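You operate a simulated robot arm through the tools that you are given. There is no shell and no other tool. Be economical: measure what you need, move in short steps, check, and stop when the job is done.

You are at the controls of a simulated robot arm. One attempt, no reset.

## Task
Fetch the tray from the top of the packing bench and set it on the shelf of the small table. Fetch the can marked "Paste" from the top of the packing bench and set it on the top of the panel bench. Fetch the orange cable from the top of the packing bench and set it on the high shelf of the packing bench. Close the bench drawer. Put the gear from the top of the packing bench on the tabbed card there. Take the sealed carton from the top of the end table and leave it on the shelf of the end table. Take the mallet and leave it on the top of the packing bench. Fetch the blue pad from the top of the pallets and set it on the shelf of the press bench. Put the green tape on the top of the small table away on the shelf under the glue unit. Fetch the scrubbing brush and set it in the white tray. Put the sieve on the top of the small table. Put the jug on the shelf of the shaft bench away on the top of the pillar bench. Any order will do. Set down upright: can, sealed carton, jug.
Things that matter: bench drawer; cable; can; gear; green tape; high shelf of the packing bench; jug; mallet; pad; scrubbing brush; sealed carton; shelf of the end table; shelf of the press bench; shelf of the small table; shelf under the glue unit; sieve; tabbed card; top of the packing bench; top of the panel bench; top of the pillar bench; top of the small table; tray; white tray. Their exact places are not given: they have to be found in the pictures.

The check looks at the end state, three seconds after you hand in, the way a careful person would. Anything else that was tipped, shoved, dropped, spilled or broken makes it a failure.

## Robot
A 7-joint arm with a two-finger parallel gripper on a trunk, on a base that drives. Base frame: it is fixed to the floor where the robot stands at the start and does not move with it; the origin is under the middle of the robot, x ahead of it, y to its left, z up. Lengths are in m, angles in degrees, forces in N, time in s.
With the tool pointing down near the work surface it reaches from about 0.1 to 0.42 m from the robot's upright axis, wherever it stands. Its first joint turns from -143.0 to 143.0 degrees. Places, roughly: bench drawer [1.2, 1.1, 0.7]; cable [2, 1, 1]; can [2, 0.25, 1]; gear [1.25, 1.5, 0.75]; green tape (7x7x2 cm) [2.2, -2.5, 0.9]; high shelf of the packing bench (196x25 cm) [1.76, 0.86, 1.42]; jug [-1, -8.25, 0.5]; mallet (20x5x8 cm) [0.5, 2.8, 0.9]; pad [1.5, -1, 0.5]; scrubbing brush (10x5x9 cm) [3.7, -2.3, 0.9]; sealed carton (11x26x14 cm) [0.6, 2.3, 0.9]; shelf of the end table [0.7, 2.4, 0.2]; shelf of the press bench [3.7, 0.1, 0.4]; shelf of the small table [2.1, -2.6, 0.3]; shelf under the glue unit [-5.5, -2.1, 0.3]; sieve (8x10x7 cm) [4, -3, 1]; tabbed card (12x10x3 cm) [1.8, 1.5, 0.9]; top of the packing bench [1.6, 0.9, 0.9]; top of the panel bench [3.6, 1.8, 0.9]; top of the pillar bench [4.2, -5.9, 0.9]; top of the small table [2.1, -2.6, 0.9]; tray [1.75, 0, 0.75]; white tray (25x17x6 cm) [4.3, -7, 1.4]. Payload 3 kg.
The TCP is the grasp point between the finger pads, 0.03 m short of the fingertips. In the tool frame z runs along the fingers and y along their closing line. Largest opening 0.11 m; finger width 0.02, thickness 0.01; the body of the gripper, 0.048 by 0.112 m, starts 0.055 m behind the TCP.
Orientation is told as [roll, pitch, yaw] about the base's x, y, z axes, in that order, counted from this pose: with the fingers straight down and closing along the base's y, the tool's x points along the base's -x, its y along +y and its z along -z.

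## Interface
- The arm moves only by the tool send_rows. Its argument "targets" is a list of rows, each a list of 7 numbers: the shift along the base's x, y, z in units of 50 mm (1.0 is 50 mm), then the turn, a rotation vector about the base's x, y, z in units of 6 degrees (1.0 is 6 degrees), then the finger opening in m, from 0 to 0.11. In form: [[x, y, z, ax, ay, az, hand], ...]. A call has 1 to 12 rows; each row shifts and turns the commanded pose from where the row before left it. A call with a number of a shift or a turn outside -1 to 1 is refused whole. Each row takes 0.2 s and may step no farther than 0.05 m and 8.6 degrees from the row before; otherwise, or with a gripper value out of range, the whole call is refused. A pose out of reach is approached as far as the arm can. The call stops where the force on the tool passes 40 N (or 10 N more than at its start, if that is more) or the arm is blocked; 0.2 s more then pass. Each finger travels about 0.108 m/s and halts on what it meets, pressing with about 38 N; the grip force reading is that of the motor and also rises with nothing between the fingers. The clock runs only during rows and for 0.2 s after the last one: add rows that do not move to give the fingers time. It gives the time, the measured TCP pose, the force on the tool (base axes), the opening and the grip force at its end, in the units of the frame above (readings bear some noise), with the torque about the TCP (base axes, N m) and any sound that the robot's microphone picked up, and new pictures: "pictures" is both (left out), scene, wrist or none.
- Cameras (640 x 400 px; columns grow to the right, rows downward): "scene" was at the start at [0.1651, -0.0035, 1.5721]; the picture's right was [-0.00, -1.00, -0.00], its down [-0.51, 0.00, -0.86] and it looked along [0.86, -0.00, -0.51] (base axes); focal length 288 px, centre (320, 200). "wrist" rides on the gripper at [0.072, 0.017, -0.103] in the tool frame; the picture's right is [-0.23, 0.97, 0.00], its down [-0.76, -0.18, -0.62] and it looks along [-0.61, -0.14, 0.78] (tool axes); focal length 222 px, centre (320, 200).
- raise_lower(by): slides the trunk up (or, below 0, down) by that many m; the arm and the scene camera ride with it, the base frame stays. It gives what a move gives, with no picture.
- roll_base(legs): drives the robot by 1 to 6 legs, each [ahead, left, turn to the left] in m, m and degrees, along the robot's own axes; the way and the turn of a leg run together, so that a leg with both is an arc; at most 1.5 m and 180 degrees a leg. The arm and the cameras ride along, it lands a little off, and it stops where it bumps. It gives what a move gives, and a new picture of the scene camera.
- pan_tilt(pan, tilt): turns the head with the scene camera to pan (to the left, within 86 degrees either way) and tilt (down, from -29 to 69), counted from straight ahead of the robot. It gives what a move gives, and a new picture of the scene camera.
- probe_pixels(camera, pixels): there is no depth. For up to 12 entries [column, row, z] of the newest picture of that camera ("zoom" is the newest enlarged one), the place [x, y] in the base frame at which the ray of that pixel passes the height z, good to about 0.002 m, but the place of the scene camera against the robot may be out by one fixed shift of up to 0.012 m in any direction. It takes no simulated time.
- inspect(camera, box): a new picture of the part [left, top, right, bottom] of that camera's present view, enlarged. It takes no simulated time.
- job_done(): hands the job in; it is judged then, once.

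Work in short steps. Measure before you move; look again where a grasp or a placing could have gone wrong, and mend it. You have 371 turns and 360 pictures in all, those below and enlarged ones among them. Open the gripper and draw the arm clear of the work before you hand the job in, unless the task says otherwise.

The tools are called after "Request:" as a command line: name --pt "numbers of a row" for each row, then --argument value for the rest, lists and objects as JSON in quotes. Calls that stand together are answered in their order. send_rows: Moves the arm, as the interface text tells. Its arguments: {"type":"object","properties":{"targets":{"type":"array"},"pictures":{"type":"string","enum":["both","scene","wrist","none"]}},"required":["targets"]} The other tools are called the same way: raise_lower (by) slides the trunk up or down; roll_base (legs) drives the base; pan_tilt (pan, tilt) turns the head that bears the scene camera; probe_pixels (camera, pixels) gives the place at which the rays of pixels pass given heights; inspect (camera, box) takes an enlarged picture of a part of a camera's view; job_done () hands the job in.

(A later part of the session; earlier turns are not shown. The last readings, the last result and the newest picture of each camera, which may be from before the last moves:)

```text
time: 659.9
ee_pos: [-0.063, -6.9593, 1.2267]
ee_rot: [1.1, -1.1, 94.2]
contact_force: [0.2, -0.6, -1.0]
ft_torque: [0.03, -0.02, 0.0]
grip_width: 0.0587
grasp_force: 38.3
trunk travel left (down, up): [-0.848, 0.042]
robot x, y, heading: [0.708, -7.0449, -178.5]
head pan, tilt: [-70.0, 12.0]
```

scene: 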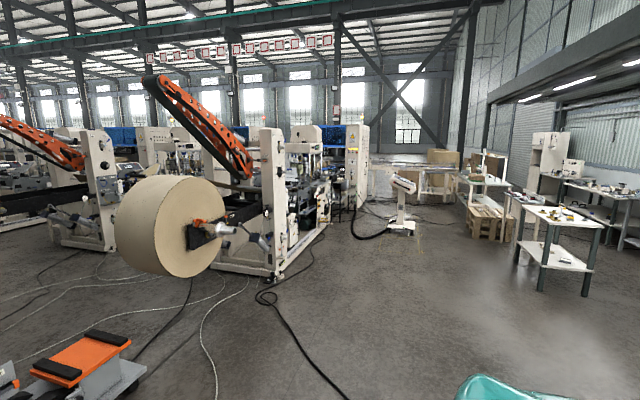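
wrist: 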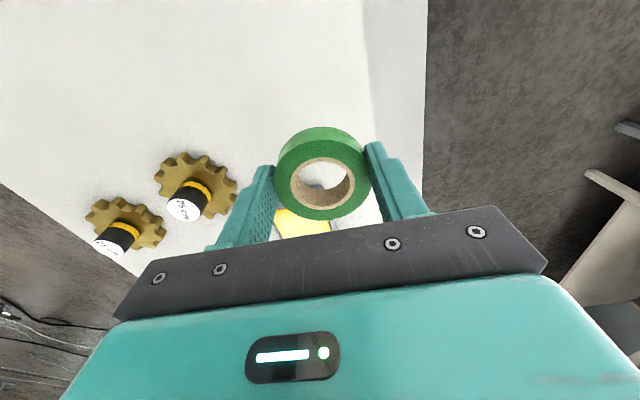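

Request:
roll_base --legs '[[1.45, 0.1, -1.5], [1.45, 0, 0]]'

```text
time: 674.2
ee_pos: [-3.0069, -7.0226, 1.2275]
ee_rot: [0.9, -1.2, 90.7]
contact_force: [-0.3, -0.1, 0.4]
ft_torque: [0.0, 0.0, -0.01]
grip_width: 0.0587
grasp_force: 37.7
trunk travel left (down, up): [-0.848, 0.042]
robot x, y, heading: [-2.2437, -7.1579, 178.3]
head pan, tilt: [-70.0, 12.0]
```

scene: 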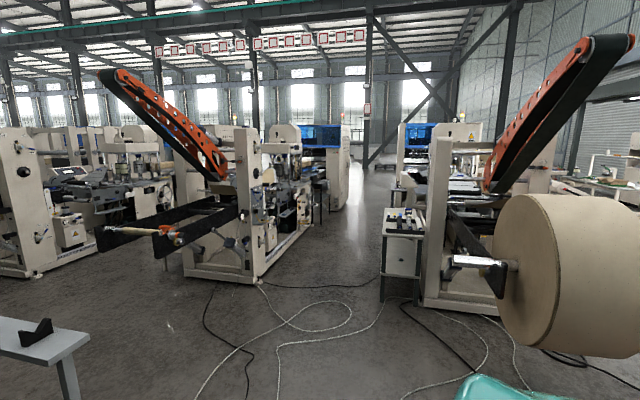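

Request:
probe_pixels --camera "scene" --pixels '[[260, 283, 0], [185, 272, 0], [312, 222, 0], [430, 306, 0], [383, 300, 0], [345, 212, 0], [30, 275, 0], [100, 240, 0], [365, 190, 0], [60, 390, 0.3]]'

Request:
inspect --camera "scene" --box '[0, 100, 360, 300]'

```text
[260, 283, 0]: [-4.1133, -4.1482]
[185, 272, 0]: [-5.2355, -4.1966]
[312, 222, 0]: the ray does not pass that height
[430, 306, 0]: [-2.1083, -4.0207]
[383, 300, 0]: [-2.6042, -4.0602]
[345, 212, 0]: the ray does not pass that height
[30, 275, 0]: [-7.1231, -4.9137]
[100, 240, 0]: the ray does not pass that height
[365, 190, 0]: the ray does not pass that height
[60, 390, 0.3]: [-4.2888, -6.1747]
```

```text
1.78 times, centred on (180, 200) of scene
```

zoom: 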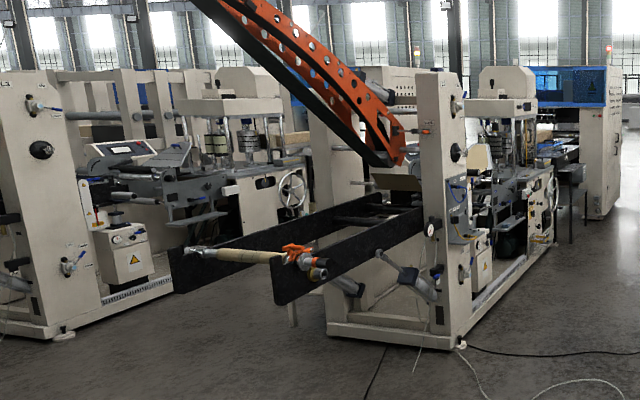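

Machine 2 spans x −5.24…−4.11; the glue unit likely faces the aisle beyond it. I look ahead along −x.

Request:
pan_tilt --pan -10 --tilt 15

```text
time: 675.5
ee_pos: [-3.0076, -7.0222, 1.2278]
ee_rot: [1.0, -1.1, 90.6]
contact_force: [-0.5, -0.5, -0.3]
ft_torque: [-0.01, 0.01, -0.02]
grip_width: 0.0587
grasp_force: 38.5
trunk travel left (down, up): [-0.848, 0.042]
robot x, y, heading: [-2.2451, -7.1534, 178.4]
head pan, tilt: [-10.0, 15.0]
```

scene: 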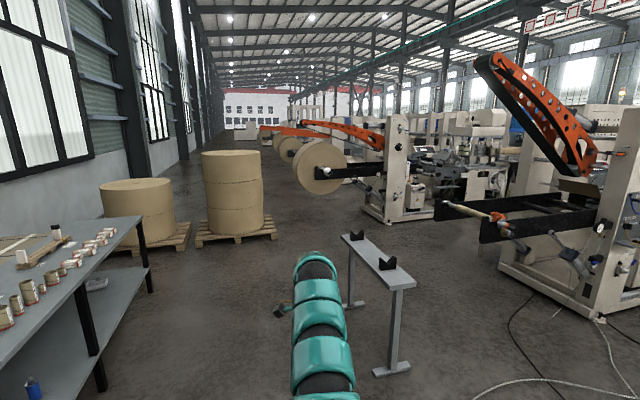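

Request:
probe_pixels --camera "scene" --pixels '[[374, 377, 0], [410, 368, 0], [350, 305, 0], [275, 236, 0], [195, 247, 0], [148, 290, 0.3], [102, 390, 0.0], [365, 215, 0], [420, 222, 0]]'

```text
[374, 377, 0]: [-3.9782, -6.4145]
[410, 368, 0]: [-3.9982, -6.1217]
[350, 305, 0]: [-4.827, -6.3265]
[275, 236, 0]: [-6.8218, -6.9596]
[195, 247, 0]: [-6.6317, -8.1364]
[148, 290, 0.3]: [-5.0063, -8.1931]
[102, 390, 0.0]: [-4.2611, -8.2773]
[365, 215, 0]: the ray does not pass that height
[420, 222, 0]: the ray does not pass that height
```

I drive 3.35 m ahead to x≈−5.6, then turn right to face +y.

Request:
roll_base --legs '[[1.45, 0, 1.5], [1.45, 0, 0], [0.5, 0, 0], [0, 0, -90]]'

Request:
pan_tilt --pan 0 --tilt 15

```text
time: 696.1
ee_pos: [-5.6064, -6.3775, 1.2271]
ee_rot: [1.0, -1.1, 3.1]
contact_force: [-0.5, -0.1, -0.7]
ft_torque: [-0.03, 0.0, -0.02]
grip_width: 0.0589
grasp_force: 38.3
trunk travel left (down, up): [-0.848, 0.042]
robot x, y, heading: [-5.7069, -7.1453, 90.5]
head pan, tilt: [-10.0, 15.0]
```

scene: 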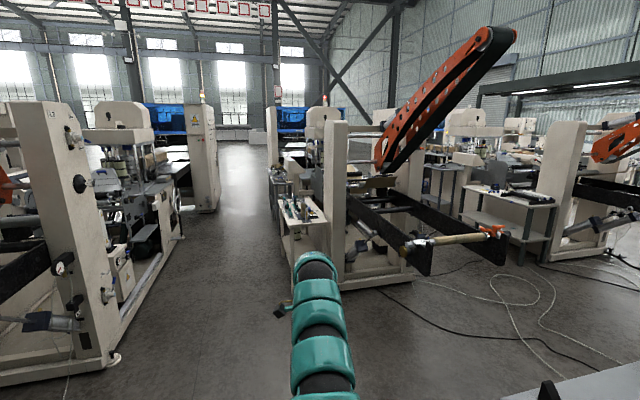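

```text
time: 696.9
ee_pos: [-5.6061, -6.3759, 1.2271]
ee_rot: [1.0, -1.0, 3.1]
contact_force: [0.7, 0.9, -0.1]
ft_torque: [-0.01, 0.0, -0.01]
grip_width: 0.0586
grasp_force: 38.0
trunk travel left (down, up): [-0.848, 0.042]
robot x, y, heading: [-5.7092, -7.1477, 90.7]
head pan, tilt: [0.0, 15.0]
```

scene: 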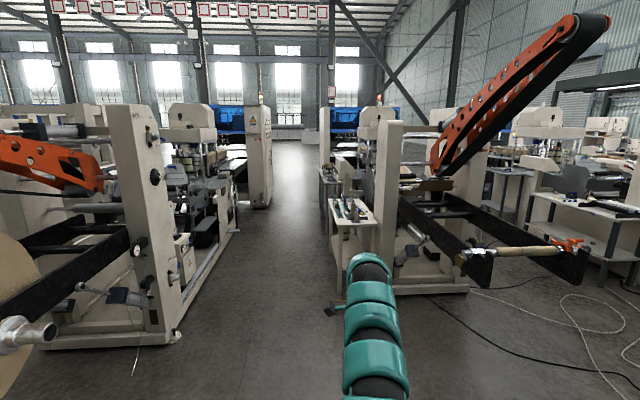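

I enlarge the side tables along machine 2's left side.

Request:
inspect --camera "scene" --box '[270, 120, 410, 280]'

Request:
probe_pixels --camera "scene" --pixels '[[338, 270, 0.1], [335, 262, 0.0], [178, 343, 0], [240, 235, 0], [348, 275, 0], [322, 238, 0]]'

```text
2.50 times, centred on (340, 200) of scene
```

zoom: 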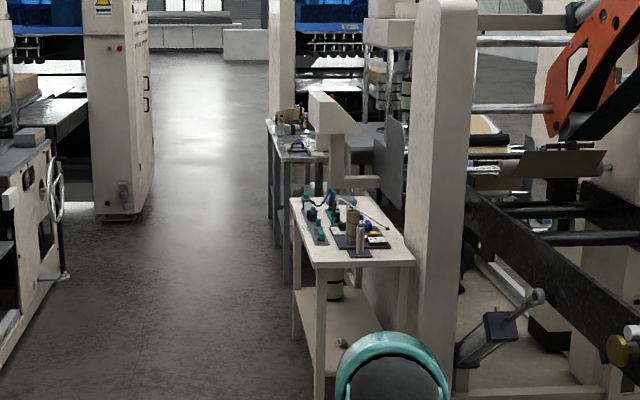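

```text
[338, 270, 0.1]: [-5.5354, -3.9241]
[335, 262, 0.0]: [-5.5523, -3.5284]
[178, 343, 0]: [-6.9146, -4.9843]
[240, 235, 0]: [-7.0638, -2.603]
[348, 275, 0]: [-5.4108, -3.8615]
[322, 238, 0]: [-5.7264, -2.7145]
```

The second (grey) table, y≈−2.7…−1.9, matches. I drive along the aisle at x≈−6.25 to y≈−3.4.

Request:
roll_base --legs '[[0, 0.5, -0.7], [1.4, 0, 0], [1.4, 0, 0], [0.9, 0, 0]]'

Request:
pan_tilt --pan -45 --tilt 25

```text
time: 717.2
ee_pos: [-5.9493, -2.7137, 1.2267]
ee_rot: [1.0, -1.1, -0.7]
contact_force: [0.6, 0.5, -0.3]
ft_torque: [-0.02, -0.02, 0.01]
grip_width: 0.0588
grasp_force: 38.5
trunk travel left (down, up): [-0.848, 0.042]
robot x, y, heading: [-6.1025, -3.4788, 86.9]
head pan, tilt: [0.0, 15.0]
```

scene: 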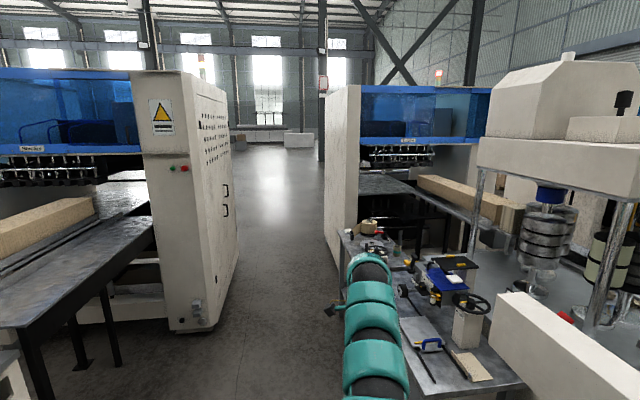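

```text
time: 718.3
ee_pos: [-5.9497, -2.7155, 1.2271]
ee_rot: [1.0, -1.0, -0.5]
contact_force: [0.1, 0.1, -0.8]
ft_torque: [0.02, 0.01, 0.01]
grip_width: 0.0586
grasp_force: 38.6
trunk travel left (down, up): [-0.848, 0.042]
robot x, y, heading: [-6.0981, -3.4797, 87.0]
head pan, tilt: [-45.0, 25.0]
```

scene: 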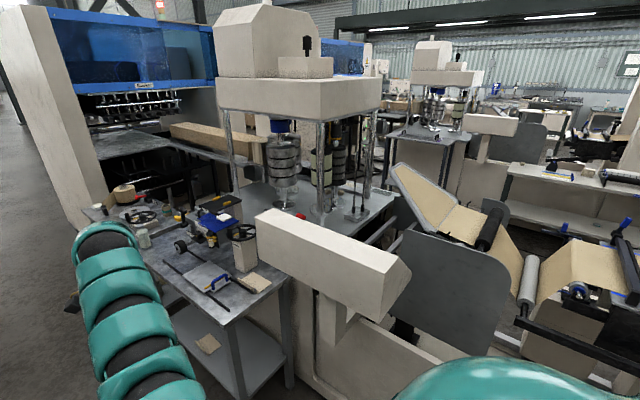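

The grey table with the glue equipment; its shelf is visible at (210,345). I measure it.

Request:
probe_pixels --camera "scene" --pixels '[[215, 318, 0.87], [287, 280, 0.87], [140, 255, 0.87], [248, 398, 0.2], [290, 372, 0.3], [207, 344, 0.3], [165, 300, 0.3], [150, 215, 0.87]]'

Request:
inspect --camera "scene" --box '[80, 170, 320, 400]'

```text
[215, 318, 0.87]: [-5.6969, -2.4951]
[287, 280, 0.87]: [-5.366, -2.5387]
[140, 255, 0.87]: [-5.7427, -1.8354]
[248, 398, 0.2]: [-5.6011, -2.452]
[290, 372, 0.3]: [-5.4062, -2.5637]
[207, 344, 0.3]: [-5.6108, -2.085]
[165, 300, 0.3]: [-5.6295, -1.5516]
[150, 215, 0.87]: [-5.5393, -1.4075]
```

```text
1.74 times, centred on (200, 285) of scene
```

zoom: 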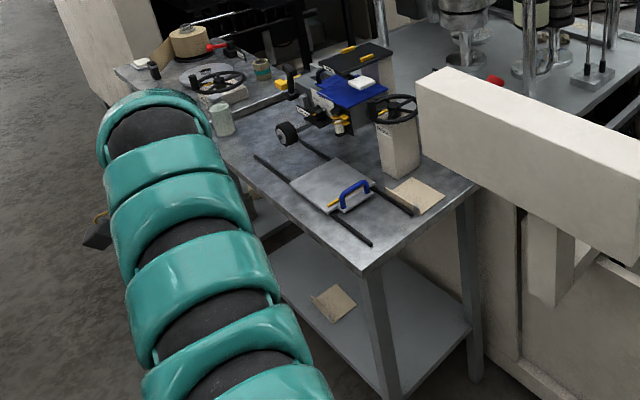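

Table front edge x≈−5.70, its shelf ≈0.3 with a card at (−5.61,−2.085). I move left to x≈−6.5, face +x and go to y≈−2.2.

Request:
roll_base --legs '[[0, 0.4, 0], [0, 0, -87], [0, 1.28, 0]]'

Request:
pan_tilt --pan 0 --tilt 45

```text
time: 730.6
ee_pos: [-5.7165, -2.2784, 1.2266]
ee_rot: [1.0, -1.1, -87.9]
contact_force: [-2.1, 0.0, -0.4]
ft_torque: [0.01, 0.03, -0.01]
grip_width: 0.0587
grasp_force: 37.9
trunk travel left (down, up): [-0.848, 0.042]
robot x, y, heading: [-6.4869, -2.168, -0.3]
head pan, tilt: [-45.0, 25.0]
```

scene: 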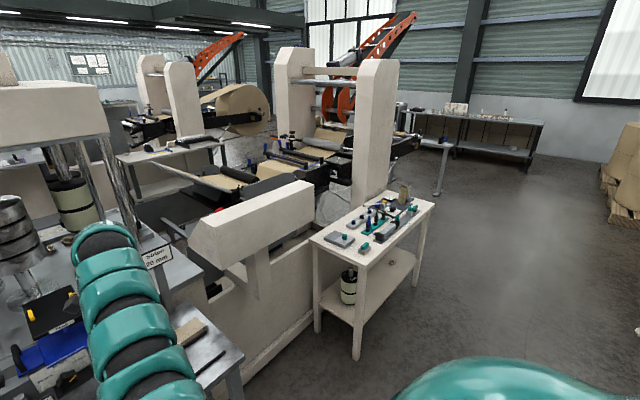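

```text
time: 731.8
ee_pos: [-5.718, -2.279, 1.2262]
ee_rot: [1.0, -1.0, -87.8]
contact_force: [0.7, 0.2, -0.3]
ft_torque: [-0.06, -0.04, 0.03]
grip_width: 0.0586
grasp_force: 38.3
trunk travel left (down, up): [-0.848, 0.042]
robot x, y, heading: [-6.4844, -2.1656, -0.3]
head pan, tilt: [0.0, 45.0]
```

scene: 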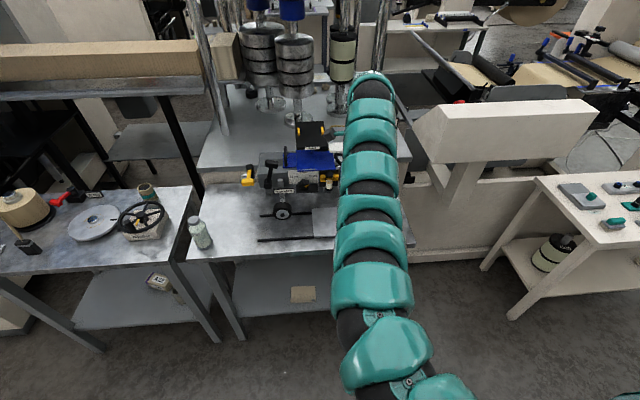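

Two tables here; I read the label on the blue device.

Request:
inspect --camera "scene" --box '[180, 110, 360, 320]'

Request:
probe_pixels --camera "scene" --pixels '[[303, 294, 0.3], [245, 315, 0.3], [320, 310, 0.3], [187, 262, 0.87], [238, 338, 0.0], [216, 340, 0], [300, 258, 0.87], [413, 245, 0.87]]'

```text
1.90 times, centred on (270, 215) of scene
```

zoom: 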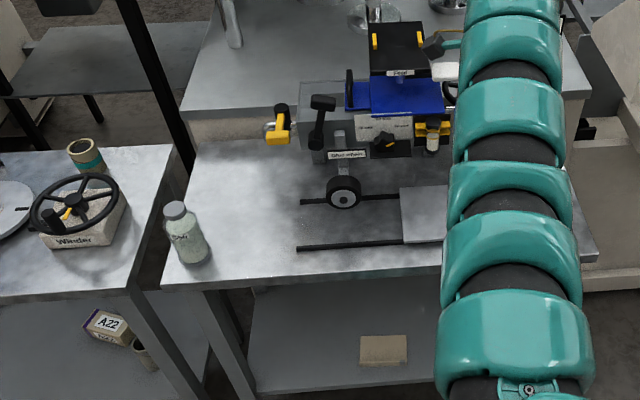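

```text
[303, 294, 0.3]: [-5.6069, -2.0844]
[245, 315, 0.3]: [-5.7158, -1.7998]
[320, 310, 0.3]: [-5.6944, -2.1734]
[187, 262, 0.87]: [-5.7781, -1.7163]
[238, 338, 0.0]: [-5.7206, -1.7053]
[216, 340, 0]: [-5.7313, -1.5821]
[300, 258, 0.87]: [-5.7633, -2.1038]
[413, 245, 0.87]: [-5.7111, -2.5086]
```

The blue device is the glue unit. I back off 0.14 so the hand is clear of the table edge, then lower the trunk.

Request:
roll_base --legs '[[-0.14, 0, 0]]'

Request:
raise_lower --by -0.4

Request:
raise_lower --by -0.4

Request:
pan_tilt --pan 0 --tilt 35

```text
time: 733.1
ee_pos: [-5.8549, -2.2797, 1.2283]
ee_rot: [1.2, -1.0, -88.0]
contact_force: [0.0, 0.4, -0.2]
ft_torque: [-0.01, -0.03, -0.03]
grip_width: 0.0588
grasp_force: 37.4
trunk travel left (down, up): [-0.848, 0.042]
robot x, y, heading: [-6.6233, -2.1645, -0.3]
head pan, tilt: [0.0, 45.0]
```

scene: 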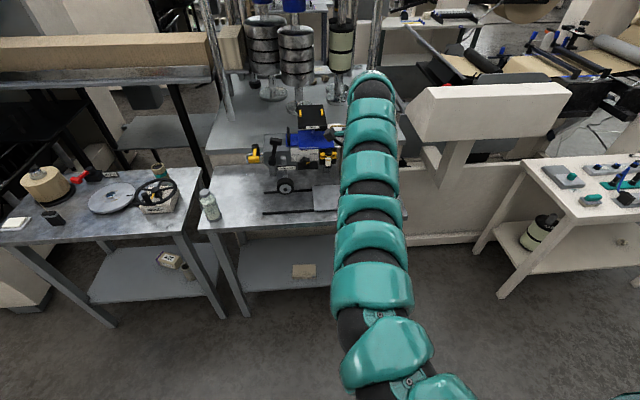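

```text
time: 736.9
ee_pos: [-5.8534, -2.2791, 0.8269]
ee_rot: [1.0, -1.0, -88.0]
contact_force: [0.5, -0.1, -1.0]
ft_torque: [0.01, 0.02, 0.02]
grip_width: 0.0589
grasp_force: 37.8
trunk travel left (down, up): [-0.448, 0.442]
robot x, y, heading: [-6.6156, -2.1657, -0.5]
head pan, tilt: [0.0, 45.0]
```

```text
time: 740.7
ee_pos: [-5.8536, -2.2792, 0.4275]
ee_rot: [1.0, -1.1, -87.9]
contact_force: [0.6, 0.9, 0.2]
ft_torque: [0.0, 0.04, -0.02]
grip_width: 0.0586
grasp_force: 38.1
trunk travel left (down, up): [-0.048, 0.842]
robot x, y, heading: [-6.6241, -2.1659, -0.6]
head pan, tilt: [0.0, 45.0]
```

```text
time: 741.4
ee_pos: [-5.8528, -2.2788, 0.4264]
ee_rot: [1.0, -1.1, -87.9]
contact_force: [-0.2, 0.6, -0.2]
ft_torque: [0.01, 0.0, 0.0]
grip_width: 0.0587
grasp_force: 38.1
trunk travel left (down, up): [-0.048, 0.842]
robot x, y, heading: [-6.6226, -2.1645, -0.4]
head pan, tilt: [0.0, 35.0]
```

scene: 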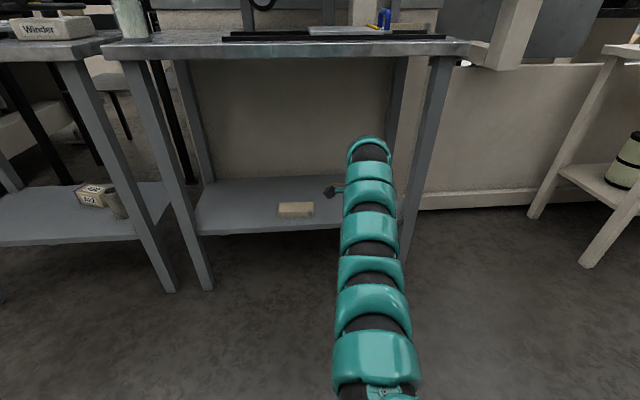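

Request:
probe_pixels --camera "scene" --pixels '[[205, 290, 0], [406, 262, 0], [270, 233, 0.25], [270, 233, 0.3], [270, 233, 0.35], [295, 212, 0.3], [200, 236, 0.3]]'

Request:
roll_base --legs '[[0.28, 0, 0]]'

Request:
inspect --camera "wrist" --box '[0, 0, 640, 400]'

```text
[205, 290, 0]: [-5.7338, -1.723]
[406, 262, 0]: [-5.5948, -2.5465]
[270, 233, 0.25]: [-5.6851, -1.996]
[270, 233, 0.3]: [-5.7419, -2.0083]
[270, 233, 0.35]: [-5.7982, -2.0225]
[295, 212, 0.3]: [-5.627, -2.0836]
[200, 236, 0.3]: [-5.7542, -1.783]
```

```text
time: 743.4
ee_pos: [-5.5797, -2.2945, 0.4282]
ee_rot: [1.0, -1.1, -88.8]
contact_force: [-0.5, 0.1, 0.1]
ft_torque: [-0.02, 0.02, 0.02]
grip_width: 0.0588
grasp_force: 38.6
trunk travel left (down, up): [-0.048, 0.842]
robot x, y, heading: [-6.3418, -2.1672, -1.1]
head pan, tilt: [0.0, 35.0]
```

scene: 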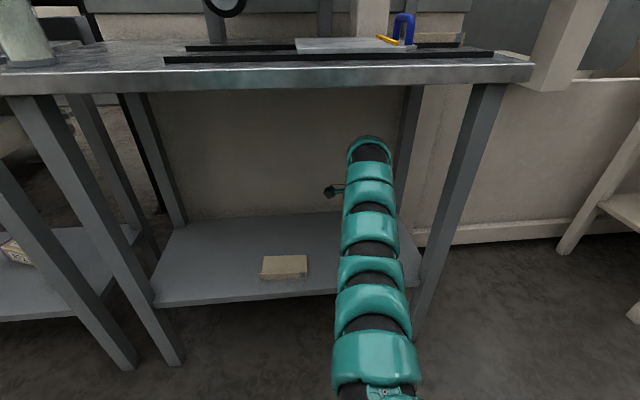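

```text
1.00 times, centred on (320, 200) of wrist (not enlarged: the box is as wide or as high as the picture)
```

zoom: 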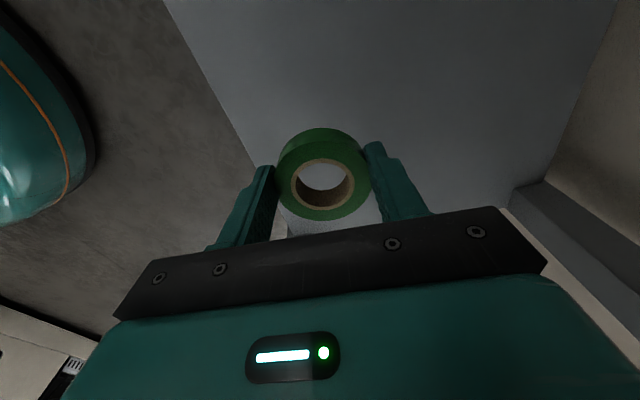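

Over the shelf. I descend to contact.

Request:
send_rows --pt "0 0 -0.6 0 0 0 0.04" --pt "0 0 -0.5 0 0 0 0.04" --pt "0 0 -0.3 0 0 0 0.04" --pt "0 0 -0.2 0 0 0 0.04" --pt "0 0 -0.1 0 0 0 0.04" --pt "0 0 -0.1 0 0 0 0.04" --pt "0 0 -0.1 0 0 0 0.04" --pt "0 0 -0.1 0 0 0 0.04" --pt "0 0 -0.1 0 0 0 0.04" --pictures "none"

```text
time: 745.4
ee_pos: [-5.5798, -2.2945, 0.3315]
ee_rot: [1.7, -1.0, -88.8]
contact_force: [-16.2, 0.2, 30.5]
ft_torque: [-0.1, 1.51, -0.03]
grip_width: 0.059
grasp_force: 38.0
trunk travel left (down, up): [-0.048, 0.842]
robot x, y, heading: [-6.3451, -2.1682, -1.2]
head pan, tilt: [0.0, 35.0]
stopped in row 9: the force on the tool passed its limit at 46 N (the readings are from after the stop); the commanded pose is now the measured one
```

Contact at 0.332. I relieve 3 mm, open and rise.

Request:
send_rows --pt "0 0 0.08 0 0 0 0.04" --pt "0 0 0 0 0 0 0.09" --pt "0 0 0 0 0 0 0.1" --pt "0 0 0.3 0 0 0 0.1" --pt "0 0 0.7 0 0 0 0.1" --pt "0 0 0.8 0 0 0 0.1" --pictures "wrist"

```text
time: 746.8
ee_pos: [-5.577, -2.2933, 0.4235]
ee_rot: [1.2, -1.0, -88.8]
contact_force: [0.4, 0.9, 0.0]
ft_torque: [0.0, -0.01, 0.01]
grip_width: 0.1
grasp_force: 0.0
trunk travel left (down, up): [-0.048, 0.842]
robot x, y, heading: [-6.346, -2.1682, -1.4]
head pan, tilt: [0.0, 35.0]
```

wrist: 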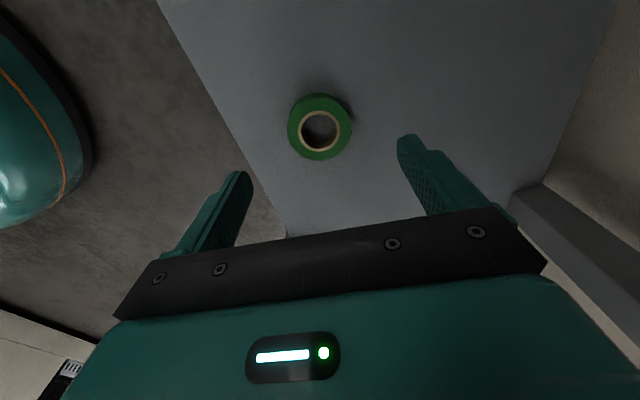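

Tape placed on the shelf under the glue unit. I back out, raise and begin the way back.

Request:
roll_base --legs '[[-0.27, 0, 1.3]]'

Request:
raise_lower --by 0.4

Request:
raise_lower --by 0.4

Request:
roll_base --legs '[[0, -1.4, 0], [0, -1.4, 0], [0, -0.95, 0], [0.65, 0, 0], [0, -1.2, 0]]'

```text
time: 748.7
ee_pos: [-5.8505, -2.2741, 0.4226]
ee_rot: [1.4, -1.0, -87.7]
contact_force: [-0.8, -0.3, -0.3]
ft_torque: [-0.02, 0.0, 0.01]
grip_width: 0.1001
grasp_force: 0.0
trunk travel left (down, up): [-0.048, 0.842]
robot x, y, heading: [-6.6212, -2.1672, -0.2]
head pan, tilt: [0.0, 35.0]
```

scene: 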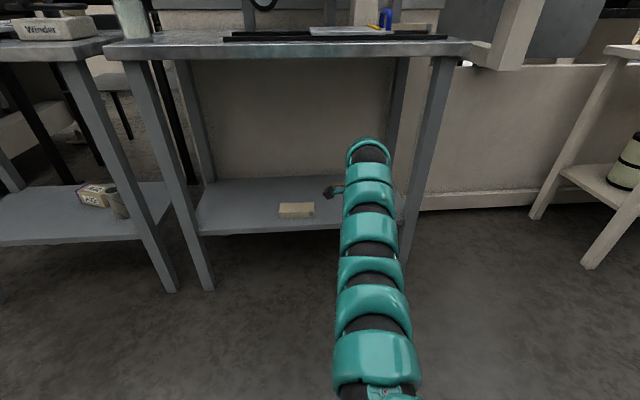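

```text
time: 752.5
ee_pos: [-5.8494, -2.2749, 0.8247]
ee_rot: [1.4, -1.0, -87.7]
contact_force: [0.8, -0.1, -0.6]
ft_torque: [0.01, 0.01, 0.01]
grip_width: 0.1001
grasp_force: 0.0
trunk travel left (down, up): [-0.448, 0.442]
robot x, y, heading: [-6.622, -2.1659, -0.0]
head pan, tilt: [0.0, 35.0]
```

```text
time: 756.4
ee_pos: [-5.8492, -2.2738, 1.2225]
ee_rot: [1.4, -1.1, -87.7]
contact_force: [0.2, 0.2, -0.7]
ft_torque: [0.0, 0.01, 0.03]
grip_width: 0.0999
grasp_force: 0.0
trunk travel left (down, up): [-0.848, 0.042]
robot x, y, heading: [-6.623, -2.1696, -0.3]
head pan, tilt: [0.0, 35.0]
```

```text
time: 783.1
ee_pos: [-4.9247, -7.0453, 1.2237]
ee_rot: [1.4, -1.0, -82.6]
contact_force: [-0.4, 0.2, 0.1]
ft_torque: [-0.01, 0.04, -0.02]
grip_width: 0.1
grasp_force: 0.0
trunk travel left (down, up): [-0.848, 0.042]
robot x, y, heading: [-5.7011, -7.0029, 4.9]
head pan, tilt: [0.0, 35.0]
```

scene: 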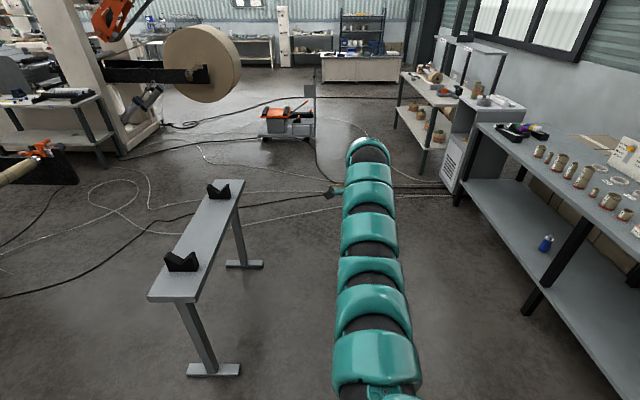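

I drive +x along y≈−7.15.

Request:
roll_base --legs '[[0, -0.15, -5], [1.45, 0, 0], [1.45, 0, 0], [1.45, 0, 0], [1.45, 0, 0]]'

```text
time: 811.3
ee_pos: [0.7677, -6.7894, 1.2237]
ee_rot: [1.4, -1.0, -81.9]
contact_force: [1.0, 0.2, -0.2]
ft_torque: [-0.01, 0.04, 0.0]
grip_width: 0.1
grasp_force: 0.1
trunk travel left (down, up): [-0.848, 0.042]
robot x, y, heading: [-0.0111, -6.7568, 5.8]
head pan, tilt: [0.0, 35.0]
```

scene: 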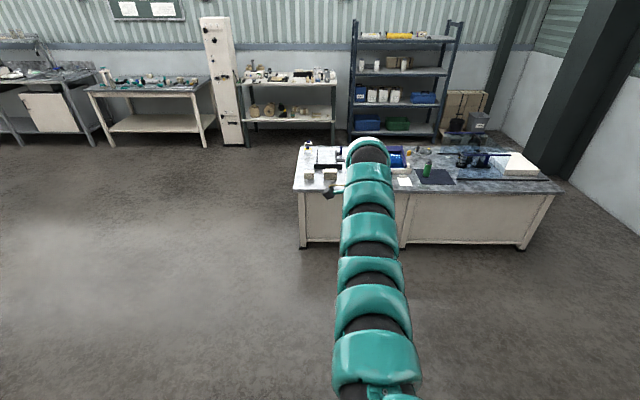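

I move to x≈0.95, turn to face +y and drive north.

Request:
roll_base --legs '[[0.95, 0, -5], [0, 0, 89], [1.45, 0, 0], [1.45, 0, 0], [1.45, 0, 0], [1.3, 0, 0]]'

```text
time: 846.7
ee_pos: [1.0254, -0.2534, 1.2235]
ee_rot: [1.4, -1.0, 3.3]
contact_force: [-0.8, -0.2, -0.5]
ft_torque: [0.03, -0.01, 0.01]
grip_width: 0.1002
grasp_force: 0.0
trunk travel left (down, up): [-0.848, 0.042]
robot x, y, heading: [0.9276, -1.0236, 90.9]
head pan, tilt: [0.0, 35.0]
```

scene: 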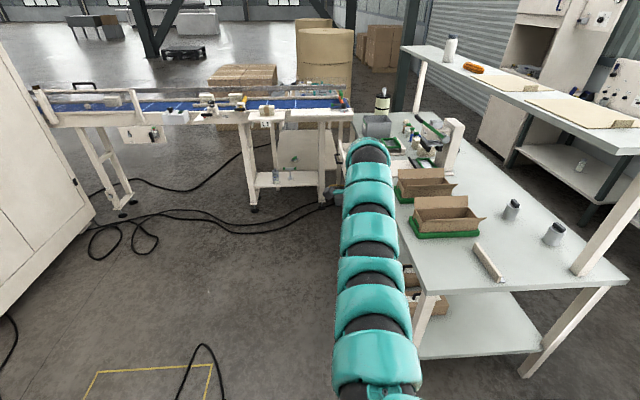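

I strafe left 0.45, advance 1.1 and inspect the end-table area.

Request:
roll_base --legs '[[0, 0.45, -1], [1.1, 0, 0]]'

Request:
inspect --camera "scene" --box '[180, 60, 420, 210]'

```text
time: 848.9
ee_pos: [0.6782, -0.2588, 1.224]
ee_rot: [1.1, -1.4, 2.6]
contact_force: [-0.8, -0.3, -0.3]
ft_torque: [-0.02, -0.09, 0.03]
grip_width: 0.0997
grasp_force: 0.1
trunk travel left (down, up): [-0.848, 0.042]
robot x, y, heading: [0.5779, -1.0273, 89.9]
head pan, tilt: [0.0, 35.0]
stopped in leg 1: the robot was blocked; the commanded pose is now the measured one
```

scene: 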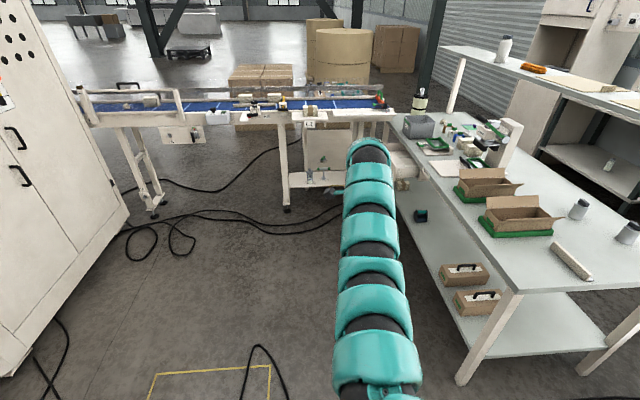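

```text
2.67 times, centred on (300, 135) of scene
```

zoom: 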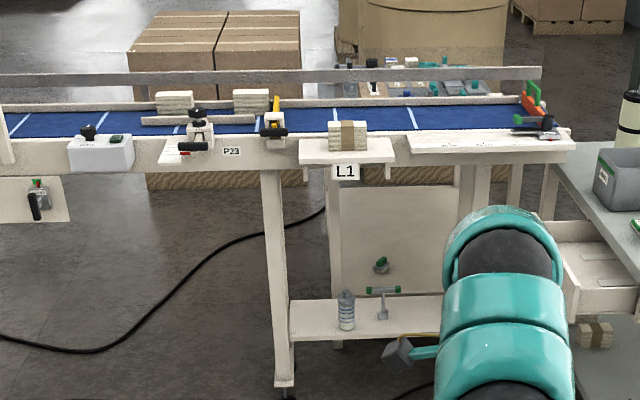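

I free myself to the right and advance to y≈0.3.

Request:
roll_base --legs '[[0, -0.06, 0], [1.3, 0, 0]]'

Request:
pan_tilt --pan 8 --tilt 32

Request:
inspect --camera "scene" --box '[220, 70, 460, 220]'

```text
time: 856.2
ee_pos: [0.7793, 1.0668, 1.2224]
ee_rot: [1.3, -1.1, 0.8]
contact_force: [-0.5, -0.4, 0.3]
ft_torque: [0.02, 0.04, 0.0]
grip_width: 0.0996
grasp_force: 0.1
trunk travel left (down, up): [-0.848, 0.042]
robot x, y, heading: [0.65, 0.3002, 88.5]
head pan, tilt: [0.0, 35.0]
```

scene: 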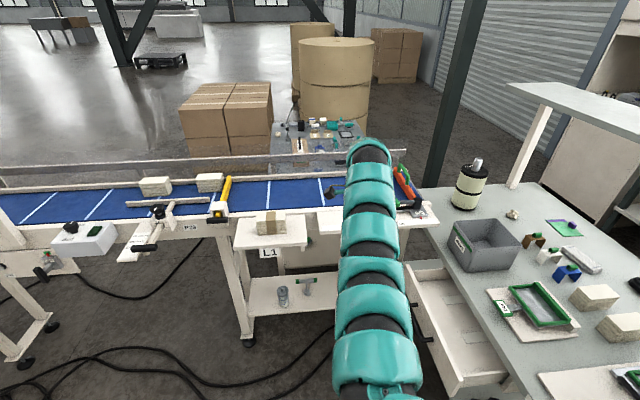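

```text
time: 856.9
ee_pos: [0.7786, 1.0655, 1.2235]
ee_rot: [1.3, -1.1, 1.0]
contact_force: [0.3, 0.6, -0.8]
ft_torque: [-0.01, 0.0, 0.02]
grip_width: 0.1
grasp_force: 0.0
trunk travel left (down, up): [-0.848, 0.042]
robot x, y, heading: [0.649, 0.2963, 88.6]
head pan, tilt: [8.0, 32.0]
```

scene: 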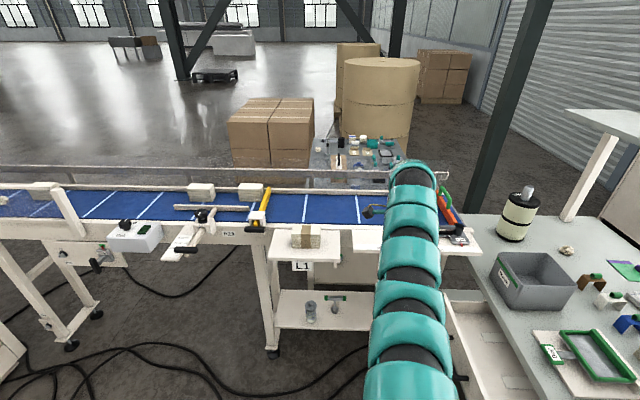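

```text
2.67 times, centred on (340, 145) of scene
```

zoom: 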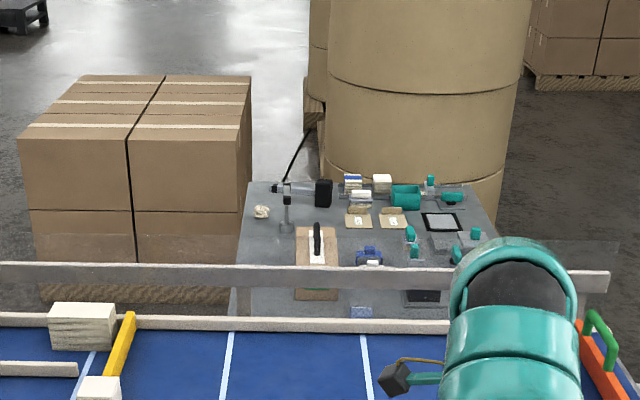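

I probe positions of the banded carton, the yellow-handled item, and the table beyond.

Request:
probe_pixels --camera "scene" --pixels '[[305, 246, 0.88], [292, 232, 0.97], [322, 232, 0.97], [255, 225, 0.9], [268, 188, 0.9], [255, 232, 0.9], [330, 150, 0.9], [340, 260, 0.86], [310, 308, 0.25], [275, 350, 0], [298, 268, 0.8], [448, 215, 0.9]]'

Request:
inspect --camera "scene" --box '[230, 175, 390, 345]'

```text
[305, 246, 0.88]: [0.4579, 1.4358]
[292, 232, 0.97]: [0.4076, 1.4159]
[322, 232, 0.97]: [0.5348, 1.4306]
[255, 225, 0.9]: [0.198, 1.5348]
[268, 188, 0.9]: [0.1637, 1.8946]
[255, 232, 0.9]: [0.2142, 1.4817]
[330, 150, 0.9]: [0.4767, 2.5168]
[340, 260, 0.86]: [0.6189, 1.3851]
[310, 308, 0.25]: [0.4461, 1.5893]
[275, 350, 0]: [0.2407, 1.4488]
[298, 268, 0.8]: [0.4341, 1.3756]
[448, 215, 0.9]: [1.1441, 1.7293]
```

```text
2.35 times, centred on (310, 260) of scene
```

zoom: 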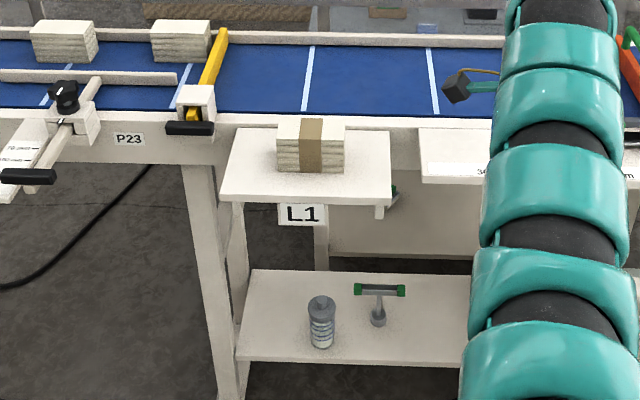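

The conveyor is at y≈1.5; the real end table with the kraft carton and mallet is the grey table beyond it. First the front jobs: drawer and gear. I shift to x≈0.3 and turn to face +x.

Request:
roll_base --legs '[[0, 0.38, 0], [0, 0, -88.5]]'

Request:
pan_tilt --pan 35 --tilt 40

```text
time: 863.0
ee_pos: [1.0481, 0.2043, 1.2226]
ee_rot: [1.3, -1.1, -87.2]
contact_force: [0.6, 0.6, -0.7]
ft_torque: [0.01, -0.01, 0.01]
grip_width: 0.1001
grasp_force: 0.0
trunk travel left (down, up): [-0.848, 0.042]
robot x, y, heading: [0.2752, 0.3073, 0.3]
head pan, tilt: [8.0, 32.0]
```

scene: 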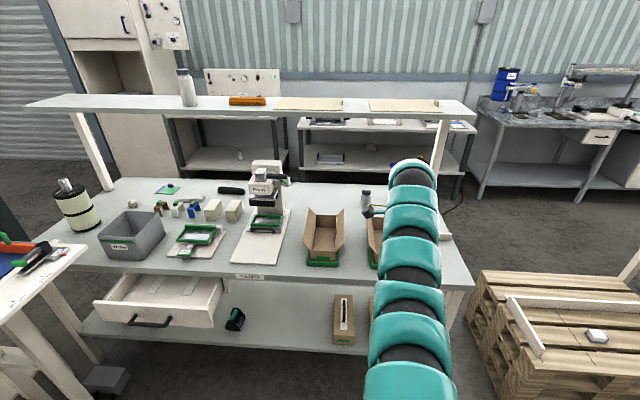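

```text
time: 863.9
ee_pos: [1.048, 0.2051, 1.2231]
ee_rot: [1.4, -1.2, -87.1]
contact_force: [0.2, -0.6, -0.8]
ft_torque: [0.0, -0.02, -0.03]
grip_width: 0.1001
grasp_force: 0.0
trunk travel left (down, up): [-0.848, 0.042]
robot x, y, heading: [0.2755, 0.3061, 0.6]
head pan, tilt: [35.0, 40.0]
```

scene: 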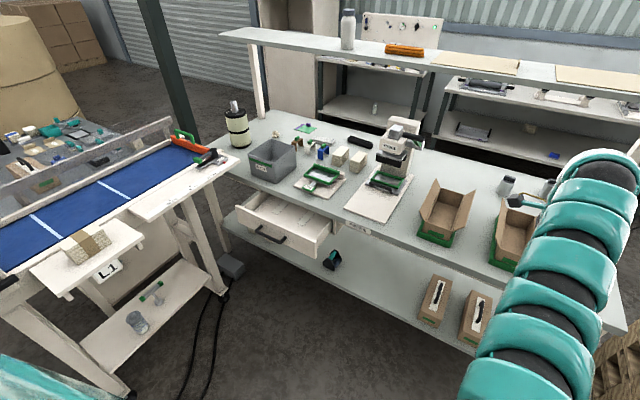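

Request:
inspect --camera "scene" --box '[200, 100, 360, 260]'

Request:
probe_pixels --camera "scene" --pixels '[[268, 236, 0.7], [237, 212, 0.77], [316, 247, 0.77], [284, 240, 0.7], [240, 190, 0.78], [250, 160, 0.87], [290, 222, 0.85], [235, 180, 0.86]]'

```text
2.50 times, centred on (280, 180) of scene
```

zoom: 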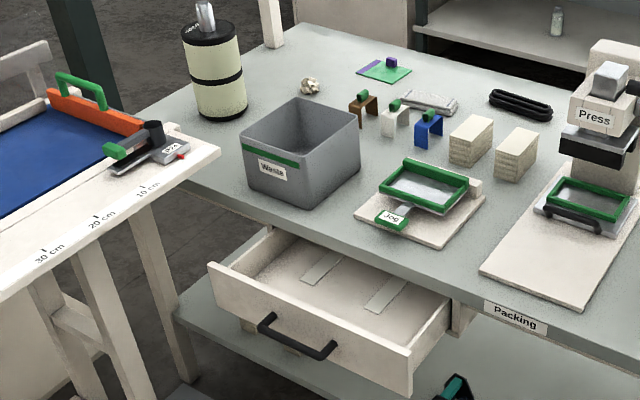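

```text
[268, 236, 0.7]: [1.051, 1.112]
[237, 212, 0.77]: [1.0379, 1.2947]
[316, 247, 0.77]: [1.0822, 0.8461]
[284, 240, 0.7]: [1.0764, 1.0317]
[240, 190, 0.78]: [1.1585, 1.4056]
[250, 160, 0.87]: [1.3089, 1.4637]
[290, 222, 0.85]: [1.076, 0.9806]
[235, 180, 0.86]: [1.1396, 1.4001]
```

The gear must stand hidden right behind the bin (≈(1.38,1.45)). First I close the drawer (front at x≈1.055, y 0.85–1.30, z≈0.72). I shift left and back, and ready the closed gripper.

Request:
roll_base --legs '[[-0.13, 0, 0], [0, 0.68, 0]]'

Request:
send_rows --pt "0 0 0 0 0 1 0.0" --pt "0 0 0 0 0 1 0.0" --pt "0 0 0 0 0 1 0.0" --pt "0 0 0 0 0 1 0.0" --pt "0 0 0 0 0 1 0.0" --pt "0 0 0 0 0 1 0.0" --pt "0 0 0 0 0 1 0.0" --pt "0 0 0 0 0 1 0.0" --pt "0 0 0 0 0 1 0.0" --pt "0 0 0 0 0 1 0.0" --pt "0 0 0 0 0 1 0.0" --pt "0 0 0 0 0 1 0.0" --pictures "none"

Request:
send_rows --pt "0 0 0 0 0 1 0.0" --pt "0 0 0 0 0 1 0.0" --pt "0 0 0 0 0 0.5 0.0" --pt "0 0 0 0 -1 0 0.0" --pt "0 0 0 0 -1 0 0.0" --pt "0 0 0 0 -1 0 0.0" --pt "0 0 0 0 -1 0 0.0" --pt "0 0 0 0 -1 0 0.0" --pt "0 0 0 0 -1 0 0.0" --pt "0 0 0 0 -1 0 0.0" --pt "0 0 0 0 -1 0 0.0" --pt "0 0 0 0 -1 0 0.0" --pictures "none"

```text
time: 868.5
ee_pos: [0.9126, 0.8748, 1.2232]
ee_rot: [1.4, -1.1, -87.0]
contact_force: [-0.1, 0.1, -0.8]
ft_torque: [-0.04, -0.01, -0.06]
grip_width: 0.1
grasp_force: 0.2
trunk travel left (down, up): [-0.848, 0.042]
robot x, y, heading: [0.1406, 0.9768, 0.6]
head pan, tilt: [35.0, 40.0]
```

scene: 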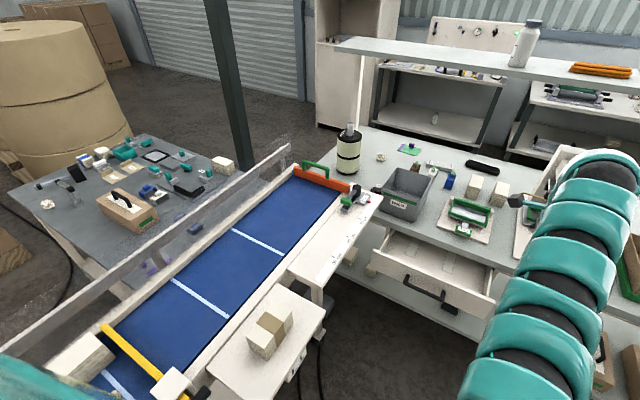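

```text
time: 871.1
ee_pos: [0.9128, 0.8744, 1.2229]
ee_rot: [1.3, -1.1, -14.8]
contact_force: [0.4, 0.3, -0.7]
ft_torque: [-0.02, 0.01, -0.05]
grip_width: 0.0002
grasp_force: 37.7
trunk travel left (down, up): [-0.848, 0.042]
robot x, y, heading: [0.1418, 0.9737, 0.7]
head pan, tilt: [35.0, 40.0]
```

```text
time: 873.7
ee_pos: [0.9123, 0.8747, 1.2216]
ee_rot: [1.4, -55.1, -0.1]
contact_force: [0.5, 0.8, 0.5]
ft_torque: [-0.03, -0.03, -0.02]
grip_width: 0.0
grasp_force: 37.8
trunk travel left (down, up): [-0.848, 0.042]
robot x, y, heading: [0.1386, 0.9762, 0.9]
head pan, tilt: [35.0, 40.0]
```

I lean to −73°, lower the trunk 0.4, and shift to y≈1.06.

Request:
raise_lower --by -0.4

Request:
send_rows --pt "0 0.6 0 0 -1 0 0.0" --pt "0 0.7 0 0 -1 0 0.0" --pt "0 0.7 0 0 -1 0 0.0" --pt "0 0.7 -0.6 0 0 0 0.0" --pt "0 0.7 -0.6 0 0 0 0.0" --pt "0 0.3 -0.6 0 0 0 0.0" --pictures "scene"

```text
time: 877.5
ee_pos: [0.912, 0.8741, 0.8232]
ee_rot: [1.4, -55.1, -0.1]
contact_force: [0.6, -0.1, 1.0]
ft_torque: [0.0, -0.01, -0.01]
grip_width: 0.0
grasp_force: 37.8
trunk travel left (down, up): [-0.448, 0.442]
robot x, y, heading: [0.1403, 0.9773, 0.9]
head pan, tilt: [35.0, 40.0]
```

```text
time: 878.9
ee_pos: [0.9138, 1.0567, 0.7299]
ee_rot: [1.0, -73.2, 0.0]
contact_force: [-0.1, -0.6, 0.5]
ft_torque: [0.0, 0.02, 0.01]
grip_width: 0.0002
grasp_force: 37.6
trunk travel left (down, up): [-0.448, 0.442]
robot x, y, heading: [0.1406, 0.9715, 1.0]
head pan, tilt: [35.0, 40.0]
```

scene: 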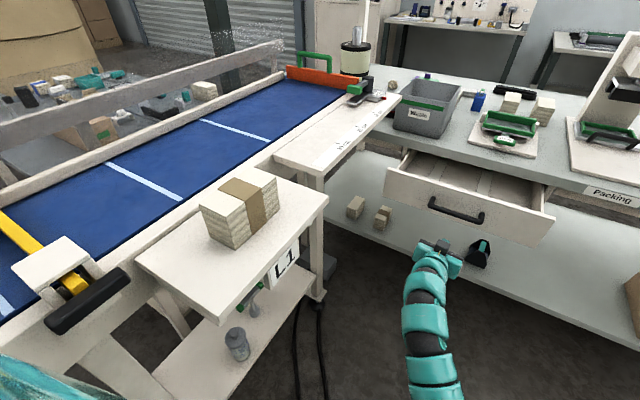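

Request:
probe_pixels --camera "scene" --pixels '[[455, 210, 0.7], [455, 210, 0.65], [470, 195, 0.75], [470, 195, 0.7], [387, 168, 0.75], [545, 218, 0.75], [480, 245, 0.6], [480, 245, 0.65], [470, 167, 0.86]]'

Request:
inspect --camera "wrist" --box '[0, 0, 640, 400]'

```text
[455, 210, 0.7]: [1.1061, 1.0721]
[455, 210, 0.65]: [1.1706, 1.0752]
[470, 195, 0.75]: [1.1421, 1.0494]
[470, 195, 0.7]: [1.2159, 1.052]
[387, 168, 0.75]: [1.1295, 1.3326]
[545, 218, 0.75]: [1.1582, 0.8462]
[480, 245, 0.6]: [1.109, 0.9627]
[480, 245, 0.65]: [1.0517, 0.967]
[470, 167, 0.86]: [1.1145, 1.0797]
```

```text
1.00 times, centred on (320, 200) of wrist (not enlarged: the box is as wide or as high as the picture)
```

zoom: 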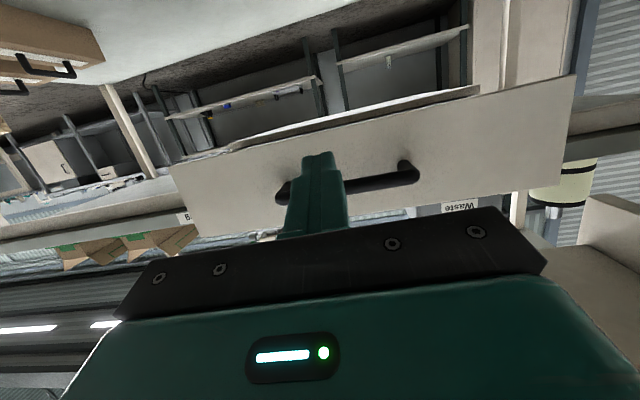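

The fingertips point at the panel near the handle. I shift +0.03 in y, 4 cm lower, then push forward with the arm.

Request:
send_rows --pt "0 0.5 -0.8 0 0 0 0.0" --pt "0.7 0 0 0 0 0 0.0" --pt "0.7 0 0 0 0 0 0.0" --pt "0.5 0 0 0 0 0 0.0" --pt "0.4 0 0 0 0 0 0.0" --pt "0.4 0 0 0 0 0 0.0" --pt "0.4 0 0 0 0 0 0.0" --pt "0.4 0 0 0 0 0 0.0" --pictures "wrist"

```text
time: 880.7
ee_pos: [1.0661, 1.0827, 0.6946]
ee_rot: [1.6, -73.0, -0.7]
contact_force: [0.1, -0.3, 0.5]
ft_torque: [0.0, 0.01, 0.02]
grip_width: 0.0001
grasp_force: 37.7
out of reach, approached as far as the arm can: row 7, 8
trunk travel left (down, up): [-0.448, 0.442]
robot x, y, heading: [0.1406, 0.9754, 0.4]
head pan, tilt: [35.0, 40.0]
```

wrist: 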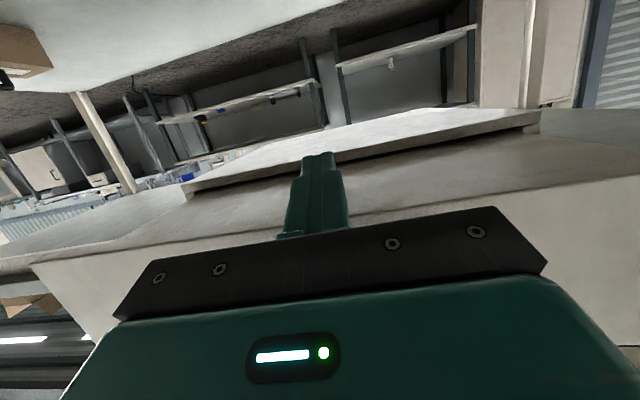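

The fingers passed under the panel. I draw back, raise to z≈0.795 (upper part of the panel), and bring the base 0.1 closer.

Request:
send_rows --pt "-0.9 0 0 0 0 0 0.0" --pt "-0.9 0 0 0 0 0 0.0" --pt "-0.9 0 0 0 0 0 0.0" --pt "-0.9 0 0 0 0 0 0.0" --pt "-0.6 0 0.5 0 0 0 0.0" --pt "0 0 0.8 0 0 0 0.0" --pt "0 0 0.7 0 0 0 0.0" --pictures "wrist"

```text
time: 882.3
ee_pos: [0.8578, 1.0806, 0.7968]
ee_rot: [1.4, -72.9, -0.1]
contact_force: [0.2, 0.2, 0.1]
ft_torque: [-0.02, -0.01, 0.01]
grip_width: 0.0001
grasp_force: 37.6
trunk travel left (down, up): [-0.448, 0.442]
robot x, y, heading: [0.1383, 0.974, 0.8]
head pan, tilt: [35.0, 40.0]
```

wrist: 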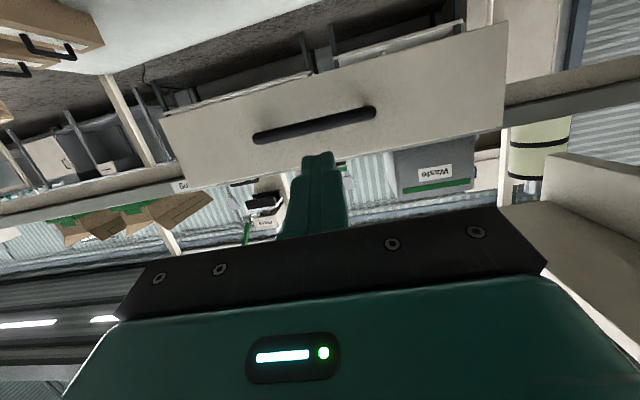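

Request:
probe_pixels --camera "wrist" --pixels '[[330, 168, 0.8], [330, 168, 0.85], [330, 168, 0.78], [320, 95, 0.7], [320, 95, 0.75], [315, 125, 0.75], [315, 125, 0.78]]'

```text
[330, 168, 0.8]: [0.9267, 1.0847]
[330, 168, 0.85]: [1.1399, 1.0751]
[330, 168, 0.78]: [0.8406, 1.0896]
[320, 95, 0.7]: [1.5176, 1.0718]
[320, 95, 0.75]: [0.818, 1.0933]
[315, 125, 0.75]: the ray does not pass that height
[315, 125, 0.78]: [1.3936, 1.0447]
```

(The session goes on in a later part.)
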